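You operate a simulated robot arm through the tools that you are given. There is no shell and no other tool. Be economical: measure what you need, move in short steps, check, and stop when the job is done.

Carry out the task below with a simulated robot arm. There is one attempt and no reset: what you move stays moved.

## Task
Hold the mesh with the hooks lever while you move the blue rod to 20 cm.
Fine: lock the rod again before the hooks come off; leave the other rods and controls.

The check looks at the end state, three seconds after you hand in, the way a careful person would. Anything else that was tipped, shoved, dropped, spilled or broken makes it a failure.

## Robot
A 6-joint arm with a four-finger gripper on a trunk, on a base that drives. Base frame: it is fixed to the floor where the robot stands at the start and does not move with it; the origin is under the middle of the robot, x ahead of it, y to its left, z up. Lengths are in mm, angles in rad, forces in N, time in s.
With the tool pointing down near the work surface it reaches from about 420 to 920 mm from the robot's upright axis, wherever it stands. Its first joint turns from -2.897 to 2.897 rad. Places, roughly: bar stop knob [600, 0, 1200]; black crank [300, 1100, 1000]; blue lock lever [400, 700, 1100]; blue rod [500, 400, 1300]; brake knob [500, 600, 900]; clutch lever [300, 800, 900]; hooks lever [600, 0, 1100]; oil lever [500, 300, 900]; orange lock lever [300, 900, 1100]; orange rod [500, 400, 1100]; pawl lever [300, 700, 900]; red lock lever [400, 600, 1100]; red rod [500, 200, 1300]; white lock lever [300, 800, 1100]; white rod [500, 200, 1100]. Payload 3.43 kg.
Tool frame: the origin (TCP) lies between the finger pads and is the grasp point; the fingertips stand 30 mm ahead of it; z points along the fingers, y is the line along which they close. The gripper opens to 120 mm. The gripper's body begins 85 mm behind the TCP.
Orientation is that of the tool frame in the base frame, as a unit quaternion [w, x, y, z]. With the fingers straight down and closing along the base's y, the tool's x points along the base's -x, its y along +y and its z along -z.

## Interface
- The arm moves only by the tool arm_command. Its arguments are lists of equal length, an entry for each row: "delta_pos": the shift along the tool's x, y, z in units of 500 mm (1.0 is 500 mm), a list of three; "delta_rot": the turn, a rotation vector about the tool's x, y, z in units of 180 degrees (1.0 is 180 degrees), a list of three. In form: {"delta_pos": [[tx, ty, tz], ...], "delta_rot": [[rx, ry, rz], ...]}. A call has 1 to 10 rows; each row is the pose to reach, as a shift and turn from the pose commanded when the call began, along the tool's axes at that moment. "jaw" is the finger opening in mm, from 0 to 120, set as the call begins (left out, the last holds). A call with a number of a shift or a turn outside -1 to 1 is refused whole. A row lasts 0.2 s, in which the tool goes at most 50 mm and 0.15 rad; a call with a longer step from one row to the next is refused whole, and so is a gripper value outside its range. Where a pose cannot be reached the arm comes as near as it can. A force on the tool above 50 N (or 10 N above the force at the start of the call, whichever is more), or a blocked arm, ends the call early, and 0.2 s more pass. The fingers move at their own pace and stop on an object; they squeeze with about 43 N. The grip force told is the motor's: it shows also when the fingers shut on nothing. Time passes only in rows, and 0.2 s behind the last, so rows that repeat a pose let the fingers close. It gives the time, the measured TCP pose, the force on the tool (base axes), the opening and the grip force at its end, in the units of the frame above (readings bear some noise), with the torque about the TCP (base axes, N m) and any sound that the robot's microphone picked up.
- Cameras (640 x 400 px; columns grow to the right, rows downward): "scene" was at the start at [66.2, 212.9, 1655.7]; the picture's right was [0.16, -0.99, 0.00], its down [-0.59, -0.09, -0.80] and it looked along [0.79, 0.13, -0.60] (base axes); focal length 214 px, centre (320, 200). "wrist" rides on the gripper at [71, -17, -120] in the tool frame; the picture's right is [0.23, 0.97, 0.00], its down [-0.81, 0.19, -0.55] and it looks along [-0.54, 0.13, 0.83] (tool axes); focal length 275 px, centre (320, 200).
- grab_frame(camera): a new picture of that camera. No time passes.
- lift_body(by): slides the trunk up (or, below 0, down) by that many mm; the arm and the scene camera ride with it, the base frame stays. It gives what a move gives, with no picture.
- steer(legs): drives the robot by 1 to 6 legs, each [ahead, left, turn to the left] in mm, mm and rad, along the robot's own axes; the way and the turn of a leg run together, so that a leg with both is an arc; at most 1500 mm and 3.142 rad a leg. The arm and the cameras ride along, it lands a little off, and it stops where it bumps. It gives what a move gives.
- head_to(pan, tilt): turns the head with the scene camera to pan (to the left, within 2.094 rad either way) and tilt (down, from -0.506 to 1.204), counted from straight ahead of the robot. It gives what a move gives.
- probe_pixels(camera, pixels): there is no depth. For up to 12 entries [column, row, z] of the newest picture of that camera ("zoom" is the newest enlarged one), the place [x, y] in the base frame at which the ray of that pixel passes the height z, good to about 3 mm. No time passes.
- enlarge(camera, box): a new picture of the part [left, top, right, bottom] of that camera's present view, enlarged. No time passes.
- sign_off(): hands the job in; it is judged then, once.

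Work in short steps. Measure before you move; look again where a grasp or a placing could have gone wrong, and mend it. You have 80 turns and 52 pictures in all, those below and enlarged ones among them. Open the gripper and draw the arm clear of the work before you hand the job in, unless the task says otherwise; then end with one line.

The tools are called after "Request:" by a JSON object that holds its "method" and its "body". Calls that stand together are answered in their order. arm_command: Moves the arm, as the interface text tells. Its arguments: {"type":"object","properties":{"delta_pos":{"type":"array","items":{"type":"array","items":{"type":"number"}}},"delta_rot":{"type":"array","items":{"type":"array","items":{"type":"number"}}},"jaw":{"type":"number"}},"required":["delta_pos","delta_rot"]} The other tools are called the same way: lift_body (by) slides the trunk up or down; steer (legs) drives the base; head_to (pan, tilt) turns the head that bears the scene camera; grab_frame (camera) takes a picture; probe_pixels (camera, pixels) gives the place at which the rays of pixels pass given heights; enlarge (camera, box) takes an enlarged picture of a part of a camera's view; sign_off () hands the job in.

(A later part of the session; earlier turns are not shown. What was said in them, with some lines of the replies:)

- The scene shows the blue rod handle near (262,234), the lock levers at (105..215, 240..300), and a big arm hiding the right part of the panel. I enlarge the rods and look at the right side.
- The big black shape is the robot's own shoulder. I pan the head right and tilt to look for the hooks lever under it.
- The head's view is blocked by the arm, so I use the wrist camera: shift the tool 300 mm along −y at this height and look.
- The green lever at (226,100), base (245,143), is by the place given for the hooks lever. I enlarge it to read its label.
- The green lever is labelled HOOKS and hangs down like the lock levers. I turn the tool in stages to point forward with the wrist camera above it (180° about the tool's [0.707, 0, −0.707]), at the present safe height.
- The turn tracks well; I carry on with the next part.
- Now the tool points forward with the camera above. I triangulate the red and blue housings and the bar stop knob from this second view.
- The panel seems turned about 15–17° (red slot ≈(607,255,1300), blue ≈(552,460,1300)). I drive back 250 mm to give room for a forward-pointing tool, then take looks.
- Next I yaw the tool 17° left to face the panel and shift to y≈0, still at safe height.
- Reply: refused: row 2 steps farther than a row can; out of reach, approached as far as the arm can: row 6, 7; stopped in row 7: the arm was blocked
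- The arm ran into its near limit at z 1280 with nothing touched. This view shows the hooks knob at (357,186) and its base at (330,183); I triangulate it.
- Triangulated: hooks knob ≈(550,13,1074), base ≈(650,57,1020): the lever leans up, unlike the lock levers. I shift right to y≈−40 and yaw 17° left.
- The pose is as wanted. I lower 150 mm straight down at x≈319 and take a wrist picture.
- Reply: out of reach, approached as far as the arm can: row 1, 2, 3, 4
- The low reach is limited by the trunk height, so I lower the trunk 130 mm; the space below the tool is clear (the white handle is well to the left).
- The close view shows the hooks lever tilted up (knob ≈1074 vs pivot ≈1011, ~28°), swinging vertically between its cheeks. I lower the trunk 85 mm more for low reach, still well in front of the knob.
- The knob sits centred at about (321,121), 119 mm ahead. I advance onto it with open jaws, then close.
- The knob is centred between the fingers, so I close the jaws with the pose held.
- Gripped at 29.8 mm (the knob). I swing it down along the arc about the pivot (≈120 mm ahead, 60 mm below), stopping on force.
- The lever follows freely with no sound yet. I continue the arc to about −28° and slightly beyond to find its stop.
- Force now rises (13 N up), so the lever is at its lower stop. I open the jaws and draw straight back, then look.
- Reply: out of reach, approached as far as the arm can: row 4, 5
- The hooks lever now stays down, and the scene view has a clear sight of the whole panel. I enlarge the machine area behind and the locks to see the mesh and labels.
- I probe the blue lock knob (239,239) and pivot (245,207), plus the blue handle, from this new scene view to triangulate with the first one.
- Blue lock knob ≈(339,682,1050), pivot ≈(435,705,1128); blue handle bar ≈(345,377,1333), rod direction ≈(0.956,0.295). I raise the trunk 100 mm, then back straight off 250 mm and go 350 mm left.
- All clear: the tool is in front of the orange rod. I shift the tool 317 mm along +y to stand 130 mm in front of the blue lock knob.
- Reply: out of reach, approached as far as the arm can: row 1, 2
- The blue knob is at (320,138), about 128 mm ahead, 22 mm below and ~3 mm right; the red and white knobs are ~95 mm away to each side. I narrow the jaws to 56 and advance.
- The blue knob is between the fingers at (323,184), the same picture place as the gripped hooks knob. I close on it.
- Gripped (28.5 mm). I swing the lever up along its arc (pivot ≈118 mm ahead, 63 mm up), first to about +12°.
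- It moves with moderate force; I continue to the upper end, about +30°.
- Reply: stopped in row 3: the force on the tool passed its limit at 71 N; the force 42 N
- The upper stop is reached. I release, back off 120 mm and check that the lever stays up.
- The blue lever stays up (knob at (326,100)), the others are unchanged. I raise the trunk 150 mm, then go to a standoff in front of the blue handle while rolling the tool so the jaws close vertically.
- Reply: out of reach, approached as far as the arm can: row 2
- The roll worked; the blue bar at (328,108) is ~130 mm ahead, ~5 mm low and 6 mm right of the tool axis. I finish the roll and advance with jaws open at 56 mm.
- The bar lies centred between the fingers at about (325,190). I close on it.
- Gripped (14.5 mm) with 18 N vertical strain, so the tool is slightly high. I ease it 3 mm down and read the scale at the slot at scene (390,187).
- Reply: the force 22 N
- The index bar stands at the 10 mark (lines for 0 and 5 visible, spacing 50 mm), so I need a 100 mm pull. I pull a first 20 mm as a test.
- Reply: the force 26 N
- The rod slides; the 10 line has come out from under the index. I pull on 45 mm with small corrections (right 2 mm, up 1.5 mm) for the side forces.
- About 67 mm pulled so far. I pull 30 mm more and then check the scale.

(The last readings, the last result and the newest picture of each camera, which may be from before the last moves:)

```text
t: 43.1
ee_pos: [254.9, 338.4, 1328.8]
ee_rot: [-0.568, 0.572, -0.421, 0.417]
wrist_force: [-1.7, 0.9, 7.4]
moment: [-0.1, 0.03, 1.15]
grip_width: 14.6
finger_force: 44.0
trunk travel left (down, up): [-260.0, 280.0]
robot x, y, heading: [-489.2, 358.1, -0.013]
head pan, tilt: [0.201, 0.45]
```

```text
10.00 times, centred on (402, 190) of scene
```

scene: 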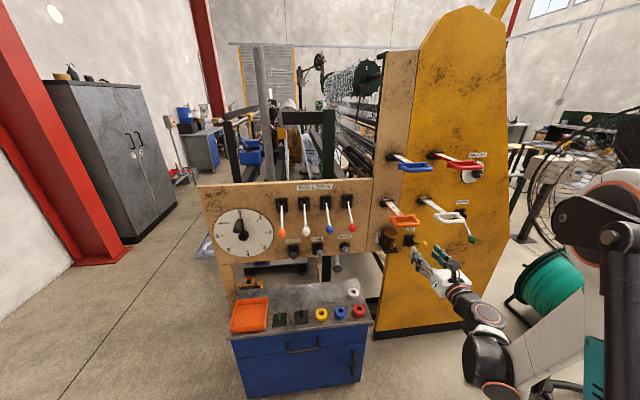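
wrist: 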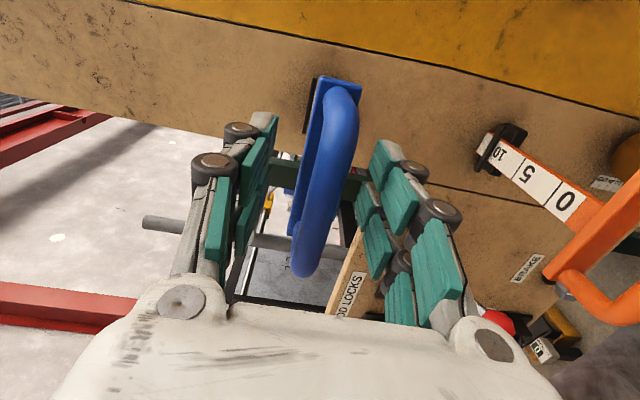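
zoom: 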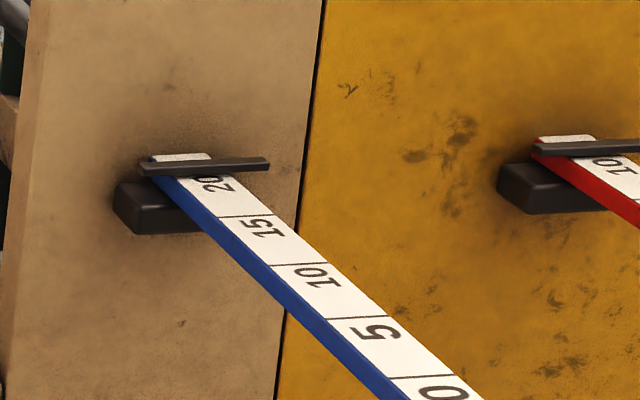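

The index is just short of 20: geometry gives 95.7 mm pulled, and the 15 line is ~4.5 mm short of where the 5 line began. I pull 4.3 mm more and check at higher zoom.

Request:
{"method": "arm_command", "body": {"delta_pos": [[0.0005, -0.001, -0.0086], [0.0005, -0.001, -0.0086]], "delta_rot": [[0, 0, 0], [0, 0, 0]]}}

Request:
{"method": "enlarge", "body": {"camera": "scene", "box": [380, 179, 412, 199]}}

```text
t: 43.7
ee_pos: [251.1, 337.1, 1330.0]
ee_rot: [-0.567, 0.572, -0.42, 0.418]
wrist_force: [-6.1, 10.6, -17.9]
moment: [-0.13, -0.06, 0.07]
grip_width: 14.4
finger_force: 43.3
trunk travel left (down, up): [-260.0, 280.0]
robot x, y, heading: [-492.6, 359.2, -0.015]
head pan, tilt: [0.201, 0.45]
```

```text
16.00 times, centred on (396, 189) of scene
```

zoom: 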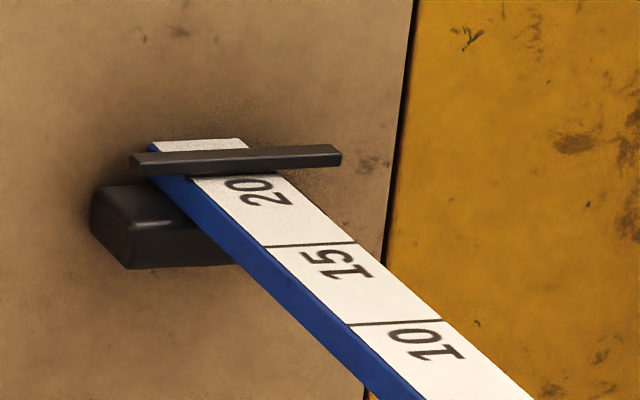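

The 20 mark now lies at the index, matching the start's relation for 10 within ~2 mm (99.8 mm pulled by pose). I open the jaws and draw straight back.

Request:
{"method": "arm_command", "body": {"delta_pos": [[0, 0, 0], [0, 0, 0], [0, 0, -0.07], [0, 0, -0.14], [0, 0, -0.2]], "delta_rot": [[0, 0, 0], [0, 0, 0], [0, 0, 0], [0, 0, 0], [0, 0, 0]], "jaw": 60}}

Request:
{"method": "enlarge", "body": {"camera": "scene", "box": [370, 170, 434, 210]}}

```text
t: 44.9
ee_pos: [156.6, 305.4, 1334.7]
ee_rot: [-0.568, 0.571, -0.422, 0.417]
wrist_force: [-0.4, 0.0, 0.5]
moment: [-0.03, 0.01, -0.04]
grip_width: 59.8
finger_force: 0.2
trunk travel left (down, up): [-260.0, 280.0]
robot x, y, heading: [-491.5, 359.3, -0.007]
head pan, tilt: [0.201, 0.45]
```

```text
10.00 times, centred on (402, 190) of scene
```

zoom: 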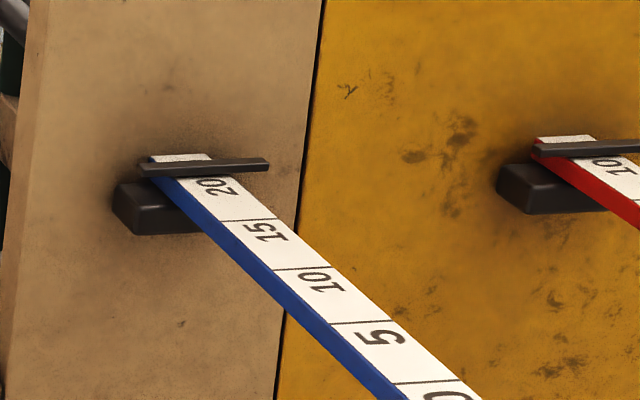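

The rod stayed: the extrapolated 20 line sits at the index bar as the 10 did at first. Now I go left to the lock levers at this height, rolling the tool back by 90°.

Request:
{"method": "arm_command", "body": {"delta_pos": [[-0.065, 0, 0.02], [-0.13, 0, 0.04], [-0.195, 0, 0.059], [-0.26, 0, 0.079], [-0.325, 0, 0.098], [-0.39, 0, 0.118], [-0.455, 0, 0.138], [-0.52, 0, 0.157], [-0.585, 0, 0.177], [-0.648, 0, 0.196]], "delta_rot": [[0, 0, -0.047], [0, 0, -0.094], [0, 0, -0.141], [0, 0, -0.188], [0, 0, -0.235], [0, 0, -0.282], [0, 0, -0.329], [0, 0, -0.376], [0, 0, -0.423], [0, 0, -0.47]]}}

Request:
{"method": "arm_command", "body": {"delta_pos": [[0, 0, 0.05], [0, 0, 0.1]], "delta_rot": [[0, 0, -0.03], [0, 0, -0.03]]}}

Request:
{"method": "lift_body", "body": {"by": -150}}

Request:
{"method": "grab_frame", "body": {"camera": "wrist"}}

```text
t: 47.1
ee_pos: [149.7, 644.5, 1333.3]
ee_rot: [-0.139, 0.705, 0.074, 0.691]
wrist_force: [-0.9, -0.2, 0.4]
moment: [-0.03, 0.03, -0.06]
grip_width: 60.1
finger_force: 0.2
trunk travel left (down, up): [-260.0, 280.0]
robot x, y, heading: [-495.7, 359.6, -0.013]
head pan, tilt: [0.201, 0.45]
```

```text
t: 47.7
ee_pos: [201.5, 659.7, 1332.8]
ee_rot: [-0.105, 0.702, 0.105, 0.697]
wrist_force: [0.2, 0.5, 0.5]
moment: [0.01, 0.0, 0.01]
grip_width: 60.1
finger_force: 0.0
trunk travel left (down, up): [-260.0, 280.0]
robot x, y, heading: [-488.8, 359.5, -0.009]
head pan, tilt: [0.201, 0.45]
```

```text
t: 49.5
ee_pos: [200.4, 659.2, 1182.8]
ee_rot: [-0.106, 0.702, 0.105, 0.697]
wrist_force: [0.2, -0.2, -0.1]
moment: [0.0, -0.04, 0.01]
grip_width: 60.3
finger_force: 0.1
trunk travel left (down, up): [-110.0, 430.0]
robot x, y, heading: [-490.2, 358.3, -0.008]
head pan, tilt: [0.201, 0.45]
```

```text
16 pictures are left
```

wrist: 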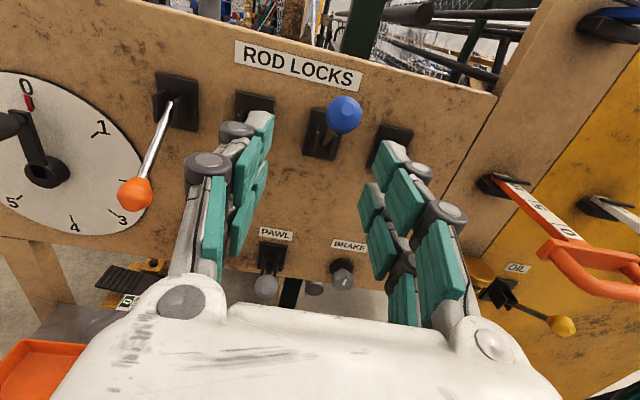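

The blue knob, up, is at (344,115): ~23 mm right, 142 mm ahead, at my height. I also check the counter at (128,300) by enlarging.

Request:
{"method": "enlarge", "body": {"camera": "wrist", "box": [80, 255, 208, 335]}}

Request:
{"method": "arm_command", "body": {"delta_pos": [[0, 0.03, 0.02], [0, 0.046, 0.1], [-0.002, 0.046, 0.19], [-0.002, 0.046, 0.283]], "delta_rot": [[0, 0, 0], [0, 0, 0], [0, 0, 0], [0, 0, 0]], "jaw": 60}}

Request:
{"method": "grab_frame", "body": {"camera": "wrist"}}

```text
5.00 times, centred on (144, 295) of wrist
```

zoom: 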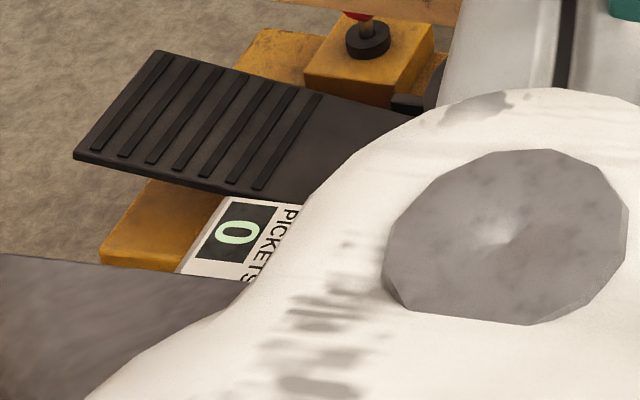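

```text
t: 50.5
ee_pos: [344.4, 681.1, 1180.8]
ee_rot: [-0.107, 0.702, 0.106, 0.696]
wrist_force: [-0.3, -0.3, 0.7]
moment: [-0.03, 0.0, 0.01]
grip_width: 59.7
finger_force: 0.1
trunk travel left (down, up): [-110.0, 430.0]
robot x, y, heading: [-490.7, 356.3, -0.008]
head pan, tilt: [0.201, 0.45]
```

```text
14 pictures are left
```

wrist: 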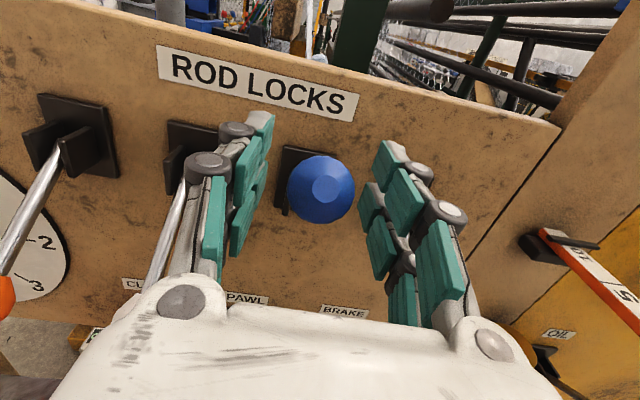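

The counter still reads 0 and the knob is centred. I close on it and swing it down to the middle of its arc.

Request:
{"method": "arm_command", "body": {"delta_pos": [[0, 0, 0], [0, 0, 0], [-0.043, 0, -0.018], [-0.089, 0, -0.029], [-0.135, 0, -0.031], [-0.182, 0, -0.026]], "delta_rot": [[0, 0, 0], [0, 0, 0], [0, 0, 0], [0, 0, 0], [0, 0, 0], [0, 0, 0]], "jaw": 0}}

Request:
{"method": "arm_command", "body": {"delta_pos": [[-0.036, 0, 0.011], [-0.07, 0, 0.026], [-0.082, 0, 0.032]], "delta_rot": [[0, 0, 0], [0, 0, 0], [0, 0, 0]]}}

```text
t: 51.9
ee_pos: [330.0, 675.2, 1087.9]
ee_rot: [-0.107, 0.702, 0.106, 0.696]
wrist_force: [13.8, 5.9, 9.3]
moment: [0.17, -0.91, 0.71]
grip_width: 31.7
finger_force: 45.1
trunk travel left (down, up): [-110.0, 430.0]
robot x, y, heading: [-491.3, 355.4, -0.009]
head pan, tilt: [0.201, 0.45]
```

```text
t: 52.6
ee_pos: [338.0, 678.3, 1057.2]
ee_rot: [-0.106, 0.7, 0.106, 0.699]
wrist_force: [-10.8, -5.0, 38.4]
moment: [-0.21, -0.57, 0.11]
grip_width: 35.2
finger_force: 45.0
trunk travel left (down, up): [-110.0, 430.0]
robot x, y, heading: [-492.3, 359.2, -0.011]
head pan, tilt: [0.201, 0.45]
stopped in row 3: the force on the tool passed its limit at 65 N (the readings are from after the stop); the commanded pose is now the measured one
```

The lower stop is reached. I release, back off, and check against the neighbouring levers.

Request:
{"method": "arm_command", "body": {"delta_pos": [[0, 0, 0], [0, 0, 0], [0, 0, -0.08], [0.01, 0, -0.16], [0.02, 0, -0.24]], "delta_rot": [[0, 0, 0], [0, 0, 0], [0, 0, 0], [0, 0, 0], [0, 0, 0]], "jaw": 60}}

Request:
{"method": "grab_frame", "body": {"camera": "wrist"}}

```text
t: 53.8
ee_pos: [225.1, 644.5, 1063.7]
ee_rot: [-0.106, 0.701, 0.106, 0.697]
wrist_force: [0.4, 0.6, 0.1]
moment: [0.02, 0.0, -0.02]
grip_width: 60.1
finger_force: 0.1
trunk travel left (down, up): [-110.0, 430.0]
robot x, y, heading: [-492.3, 353.0, -0.012]
head pan, tilt: [0.201, 0.45]
```

```text
13 pictures are left
```

wrist: 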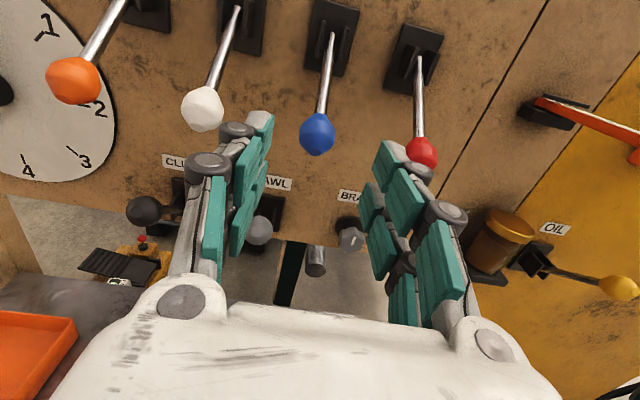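

The blue lever is back level with its neighbours, so the rod is locked again. Next the hooks come off: I back off 100 mm so nothing nears the pulled-out handle, then move the tool back in front of the robot.

Request:
{"method": "steer", "body": {"legs": [[-100, 0, 0]]}}

Request:
{"method": "arm_command", "body": {"delta_pos": [[0, 0.087, -0.027], [0, 0.174, -0.054], [0, 0.26, -0.081], [0, 0.347, -0.108], [0, 0.434, -0.134], [0, 0.52, -0.161], [0, 0.606, -0.188]], "delta_rot": [[0, 0, 0], [0, 0, 0], [0, 0, 0], [0, 0, 0], [0, 0, 0], [0, 0, 0], [0, 0, 0]]}}

Request:
{"method": "grab_frame", "body": {"camera": "scene"}}

```text
t: 55.0
ee_pos: [126.5, 645.5, 1063.7]
ee_rot: [-0.106, 0.702, 0.106, 0.697]
wrist_force: [0.4, 0.6, 0.2]
moment: [-0.01, 0.02, 0.01]
grip_width: 60.4
finger_force: 0.1
trunk travel left (down, up): [-110.0, 430.0]
robot x, y, heading: [-592.0, 357.6, -0.013]
head pan, tilt: [0.201, 0.45]
```

```text
t: 56.6
ee_pos: [128.7, 329.9, 1063.3]
ee_rot: [-0.107, 0.702, 0.106, 0.696]
wrist_force: [-0.4, 0.6, 0.8]
moment: [0.01, 0.0, -0.03]
grip_width: 60.0
finger_force: 0.1
trunk travel left (down, up): [-110.0, 430.0]
robot x, y, heading: [-591.3, 360.6, -0.008]
head pan, tilt: [0.201, 0.45]
```

```text
12 pictures are left
```

scene: 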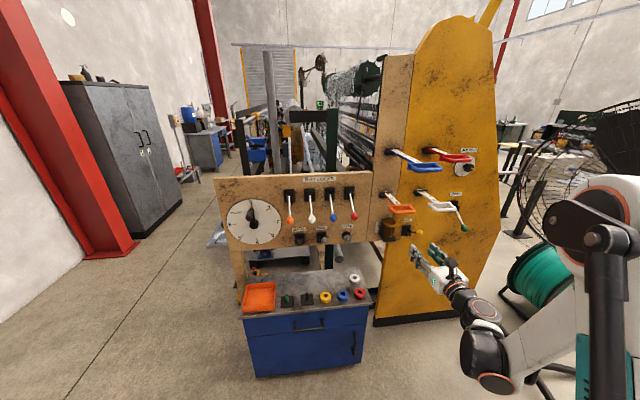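

Everything looks right: hooks lever down, blue lever down, blue rod out. I drive right 353 mm and then forward 295 mm to stand before the hooks lever again.

Request:
{"method": "steer", "body": {"legs": [[0, -353, 0.008], [290, 0, 0]]}}

Request:
{"method": "lift_body", "body": {"by": -100}}

Request:
{"method": "grab_frame", "body": {"camera": "wrist"}}

```text
t: 60.4
ee_pos: [412.7, -17.9, 1064.5]
ee_rot: [-0.108, 0.702, 0.108, 0.696]
wrist_force: [0.2, -0.1, -0.7]
moment: [0.0, -0.04, 0.03]
grip_width: 60.0
finger_force: 0.0
trunk travel left (down, up): [-110.0, 430.0]
robot x, y, heading: [-305.1, 10.5, -0.009]
head pan, tilt: [0.201, 0.45]
```

```text
t: 61.7
ee_pos: [412.5, -17.6, 965.0]
ee_rot: [-0.108, 0.701, 0.107, 0.696]
wrist_force: [0.3, -0.1, 0.6]
moment: [0.03, 0.04, 0.0]
grip_width: 59.8
finger_force: 0.1
trunk travel left (down, up): [-10.0, 530.0]
robot x, y, heading: [-308.8, 10.5, -0.006]
head pan, tilt: [0.201, 0.45]
```

```text
11 pictures are left
```

wrist: 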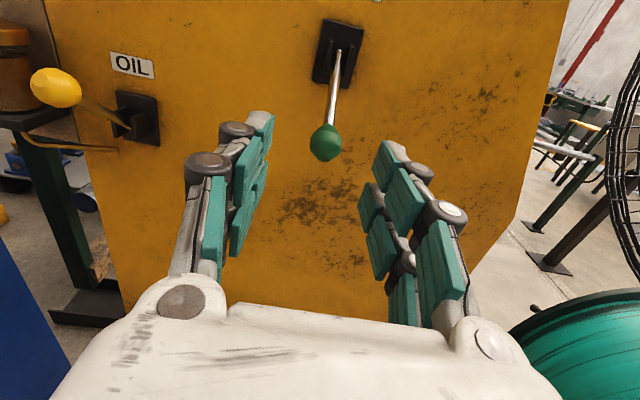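

The green knob at (326,142) is ~14 mm right, ~142 mm ahead and ~28 mm below. I advance onto it.

Request:
{"method": "arm_command", "body": {"delta_pos": [[-0.02, 0.014, 0.05], [-0.045, 0.028, 0.12], [-0.054, 0.028, 0.2], [-0.054, 0.028, 0.281]], "delta_rot": [[0, 0, 0], [0, 0, 0], [0, 0, 0], [0, 0, 0]]}}

Request:
{"method": "grab_frame", "body": {"camera": "wrist"}}

```text
t: 62.7
ee_pos: [549.8, 10.8, 934.4]
ee_rot: [-0.108, 0.701, 0.108, 0.697]
wrist_force: [0.0, 0.5, -0.2]
moment: [0.02, 0.0, -0.04]
grip_width: 59.9
finger_force: 0.0
trunk travel left (down, up): [-10.0, 530.0]
robot x, y, heading: [-307.0, 5.8, -0.013]
head pan, tilt: [0.201, 0.45]
```

```text
10 pictures are left
```

wrist: 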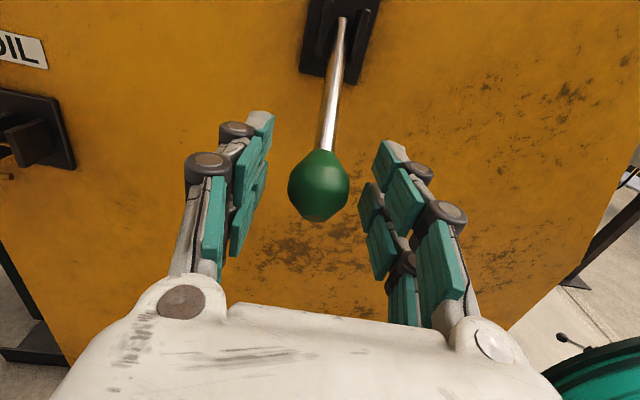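

Centred. I close on the knob and swing it up along the arc.

Request:
{"method": "arm_command", "body": {"delta_pos": [[0.003, 0, 0], [0.003, 0, 0], [0.046, 0, -0.018], [0.092, 0, -0.029], [0.138, 0, -0.031], [0.185, 0, -0.026]], "delta_rot": [[0, 0, 0], [0, 0, 0], [0, 0, 0], [0, 0, 0], [0, 0, 0], [0, 0, 0]], "jaw": 0}}

Request:
{"method": "arm_command", "body": {"delta_pos": [[0.036, 0, 0.011], [0.07, 0, 0.026], [0.084, 0, 0.032]], "delta_rot": [[0, 0, 0], [0, 0, 0], [0, 0, 0]]}}

```text
t: 64.1
ee_pos: [540.1, 7.8, 1024.8]
ee_rot: [-0.107, 0.702, 0.107, 0.696]
wrist_force: [24.4, 3.7, -13.9]
moment: [-0.41, 0.71, 0.05]
grip_width: 30.8
finger_force: 45.2
trunk travel left (down, up): [-10.0, 530.0]
robot x, y, heading: [-305.9, 7.2, -0.005]
head pan, tilt: [0.201, 0.45]
```

```text
t: 64.9
ee_pos: [556.1, 12.2, 1068.7]
ee_rot: [-0.108, 0.701, 0.108, 0.697]
wrist_force: [0.1, 2.7, -8.7]
moment: [-0.24, 0.88, 0.03]
grip_width: 31.1
finger_force: 44.5
trunk travel left (down, up): [-10.0, 530.0]
robot x, y, heading: [-305.5, 7.4, -0.006]
head pan, tilt: [0.201, 0.45]
```

It is back at its first height (1068.7 vs 1068.3). I nudge it a few mm more to be sure of the stop, then release and back off.

Request:
{"method": "arm_command", "body": {"delta_pos": [[0.01, 0, 0.005], [0.014, 0, 0.007]], "delta_rot": [[0, 0, 0], [0, 0, 0]]}}

Request:
{"method": "arm_command", "body": {"delta_pos": [[0, 0, 0], [0, 0, 0], [0, 0, -0.08], [0, 0, -0.16], [0, 0, -0.24]], "delta_rot": [[0, 0, 0], [0, 0, 0], [0, 0, 0], [0, 0, 0], [0, 0, 0]], "jaw": 70}}

Request:
{"method": "grab_frame", "body": {"camera": "wrist"}}

```text
t: 65.5
ee_pos: [559.4, 15.5, 1076.5]
ee_rot: [-0.108, 0.702, 0.108, 0.695]
wrist_force: [4.9, 4.5, -11.3]
moment: [-0.13, 0.66, 0.04]
grip_width: 31.0
finger_force: 45.4
trunk travel left (down, up): [-10.0, 530.0]
robot x, y, heading: [-307.1, 7.8, -0.006]
head pan, tilt: [0.201, 0.45]
```

```text
t: 66.7
ee_pos: [443.5, -22.6, 1078.5]
ee_rot: [-0.108, 0.701, 0.108, 0.697]
wrist_force: [0.4, 0.7, 0.0]
moment: [0.03, -0.03, 0.0]
grip_width: 69.8
finger_force: 0.0
trunk travel left (down, up): [-10.0, 530.0]
robot x, y, heading: [-306.3, 3.4, -0.008]
head pan, tilt: [0.201, 0.45]
```

```text
9 pictures are left
```

wrist: 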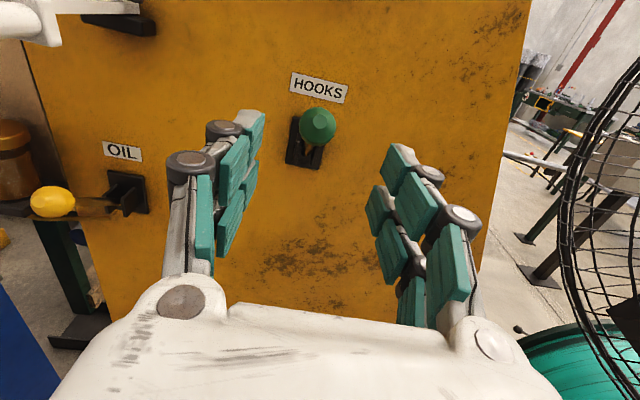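

The hooks lever is up as at the start (knob (318,126) vs (321,121) from nearly the same pose). I back the robot off 250 mm and take a final look at the panel.

Request:
{"method": "steer", "body": {"legs": [[-250, 0, 0]]}}

Request:
{"method": "grab_frame", "body": {"camera": "scene"}}

```text
t: 68.5
ee_pos: [198.4, -21.0, 1076.9]
ee_rot: [-0.109, 0.701, 0.108, 0.696]
wrist_force: [0.7, 0.0, 0.7]
moment: [0.04, -0.01, -0.02]
grip_width: 70.1
finger_force: 0.0
trunk travel left (down, up): [-10.0, 530.0]
robot x, y, heading: [-549.2, 12.1, -0.005]
head pan, tilt: [0.201, 0.45]
```

```text
8 pictures are left
```

scene: 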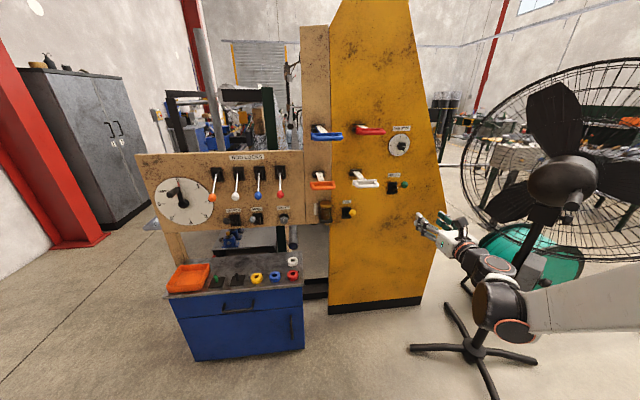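

All levers look as wanted. I raise the trunk 250 mm for a steeper view and enlarge the blue slot for the final scale reading.

Request:
{"method": "lift_body", "body": {"by": 400}}

Request:
{"method": "grab_frame", "body": {"camera": "scene"}}

```text
t: 72.4
ee_pos: [198.2, -20.6, 1477.5]
ee_rot: [-0.108, 0.701, 0.108, 0.697]
wrist_force: [-0.3, -0.1, -0.4]
moment: [0.0, 0.0, 0.02]
grip_width: 70.0
finger_force: 0.0
trunk travel left (down, up): [-410.0, 130.0]
robot x, y, heading: [-551.1, 8.7, -0.003]
head pan, tilt: [0.201, 0.45]
```

```text
7 pictures are left
```

scene: 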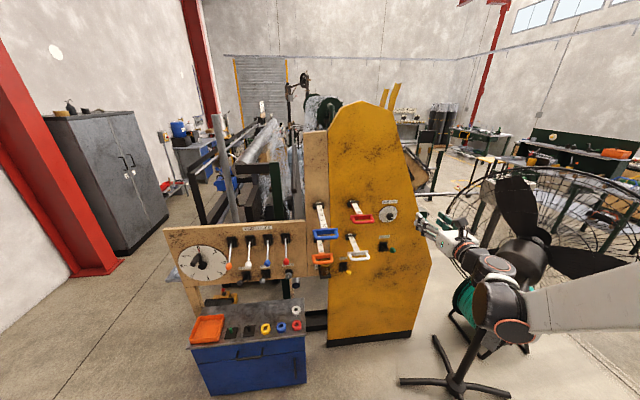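

The blue slot is at about (320,206); I enlarge it together with the red one for comparison.

Request:
{"method": "enlarge", "body": {"camera": "scene", "box": [304, 195, 344, 220]}}

Request:
{"method": "enlarge", "body": {"camera": "scene", "box": [340, 192, 380, 217]}}

```text
16.00 times, centred on (324, 208) of scene
```

zoom: 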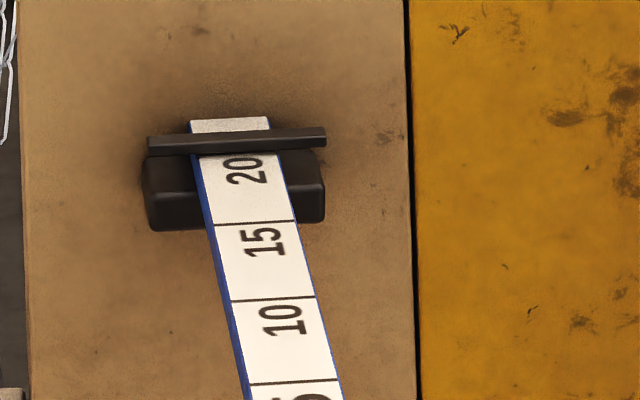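

```text
16.00 times, centred on (360, 204) of scene
```

zoom: 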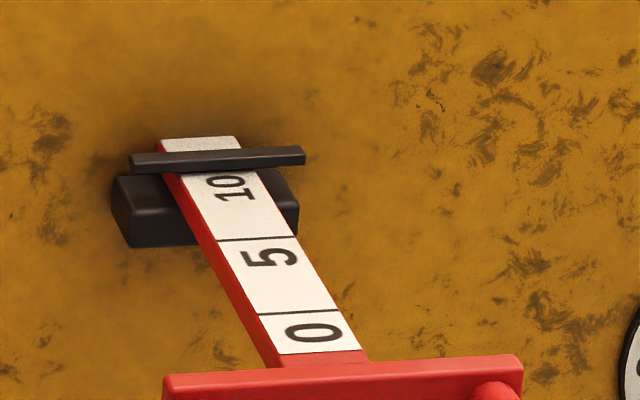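

The blue scale shows the 20 line at the index's edge, just as the untouched red rod shows its 10. All levers are in place and the arm is clear, so I hand in.

Request:
{"method": "sign_off", "body": {}}

```text
The job is handed in.
```

The blue rod is at 20 cm and locked again. The mesh hooks were engaged throughout the move (lever down, which I took to be the holding position) and released only after locking. The other rods and controls were left alone, and the arm is clear.
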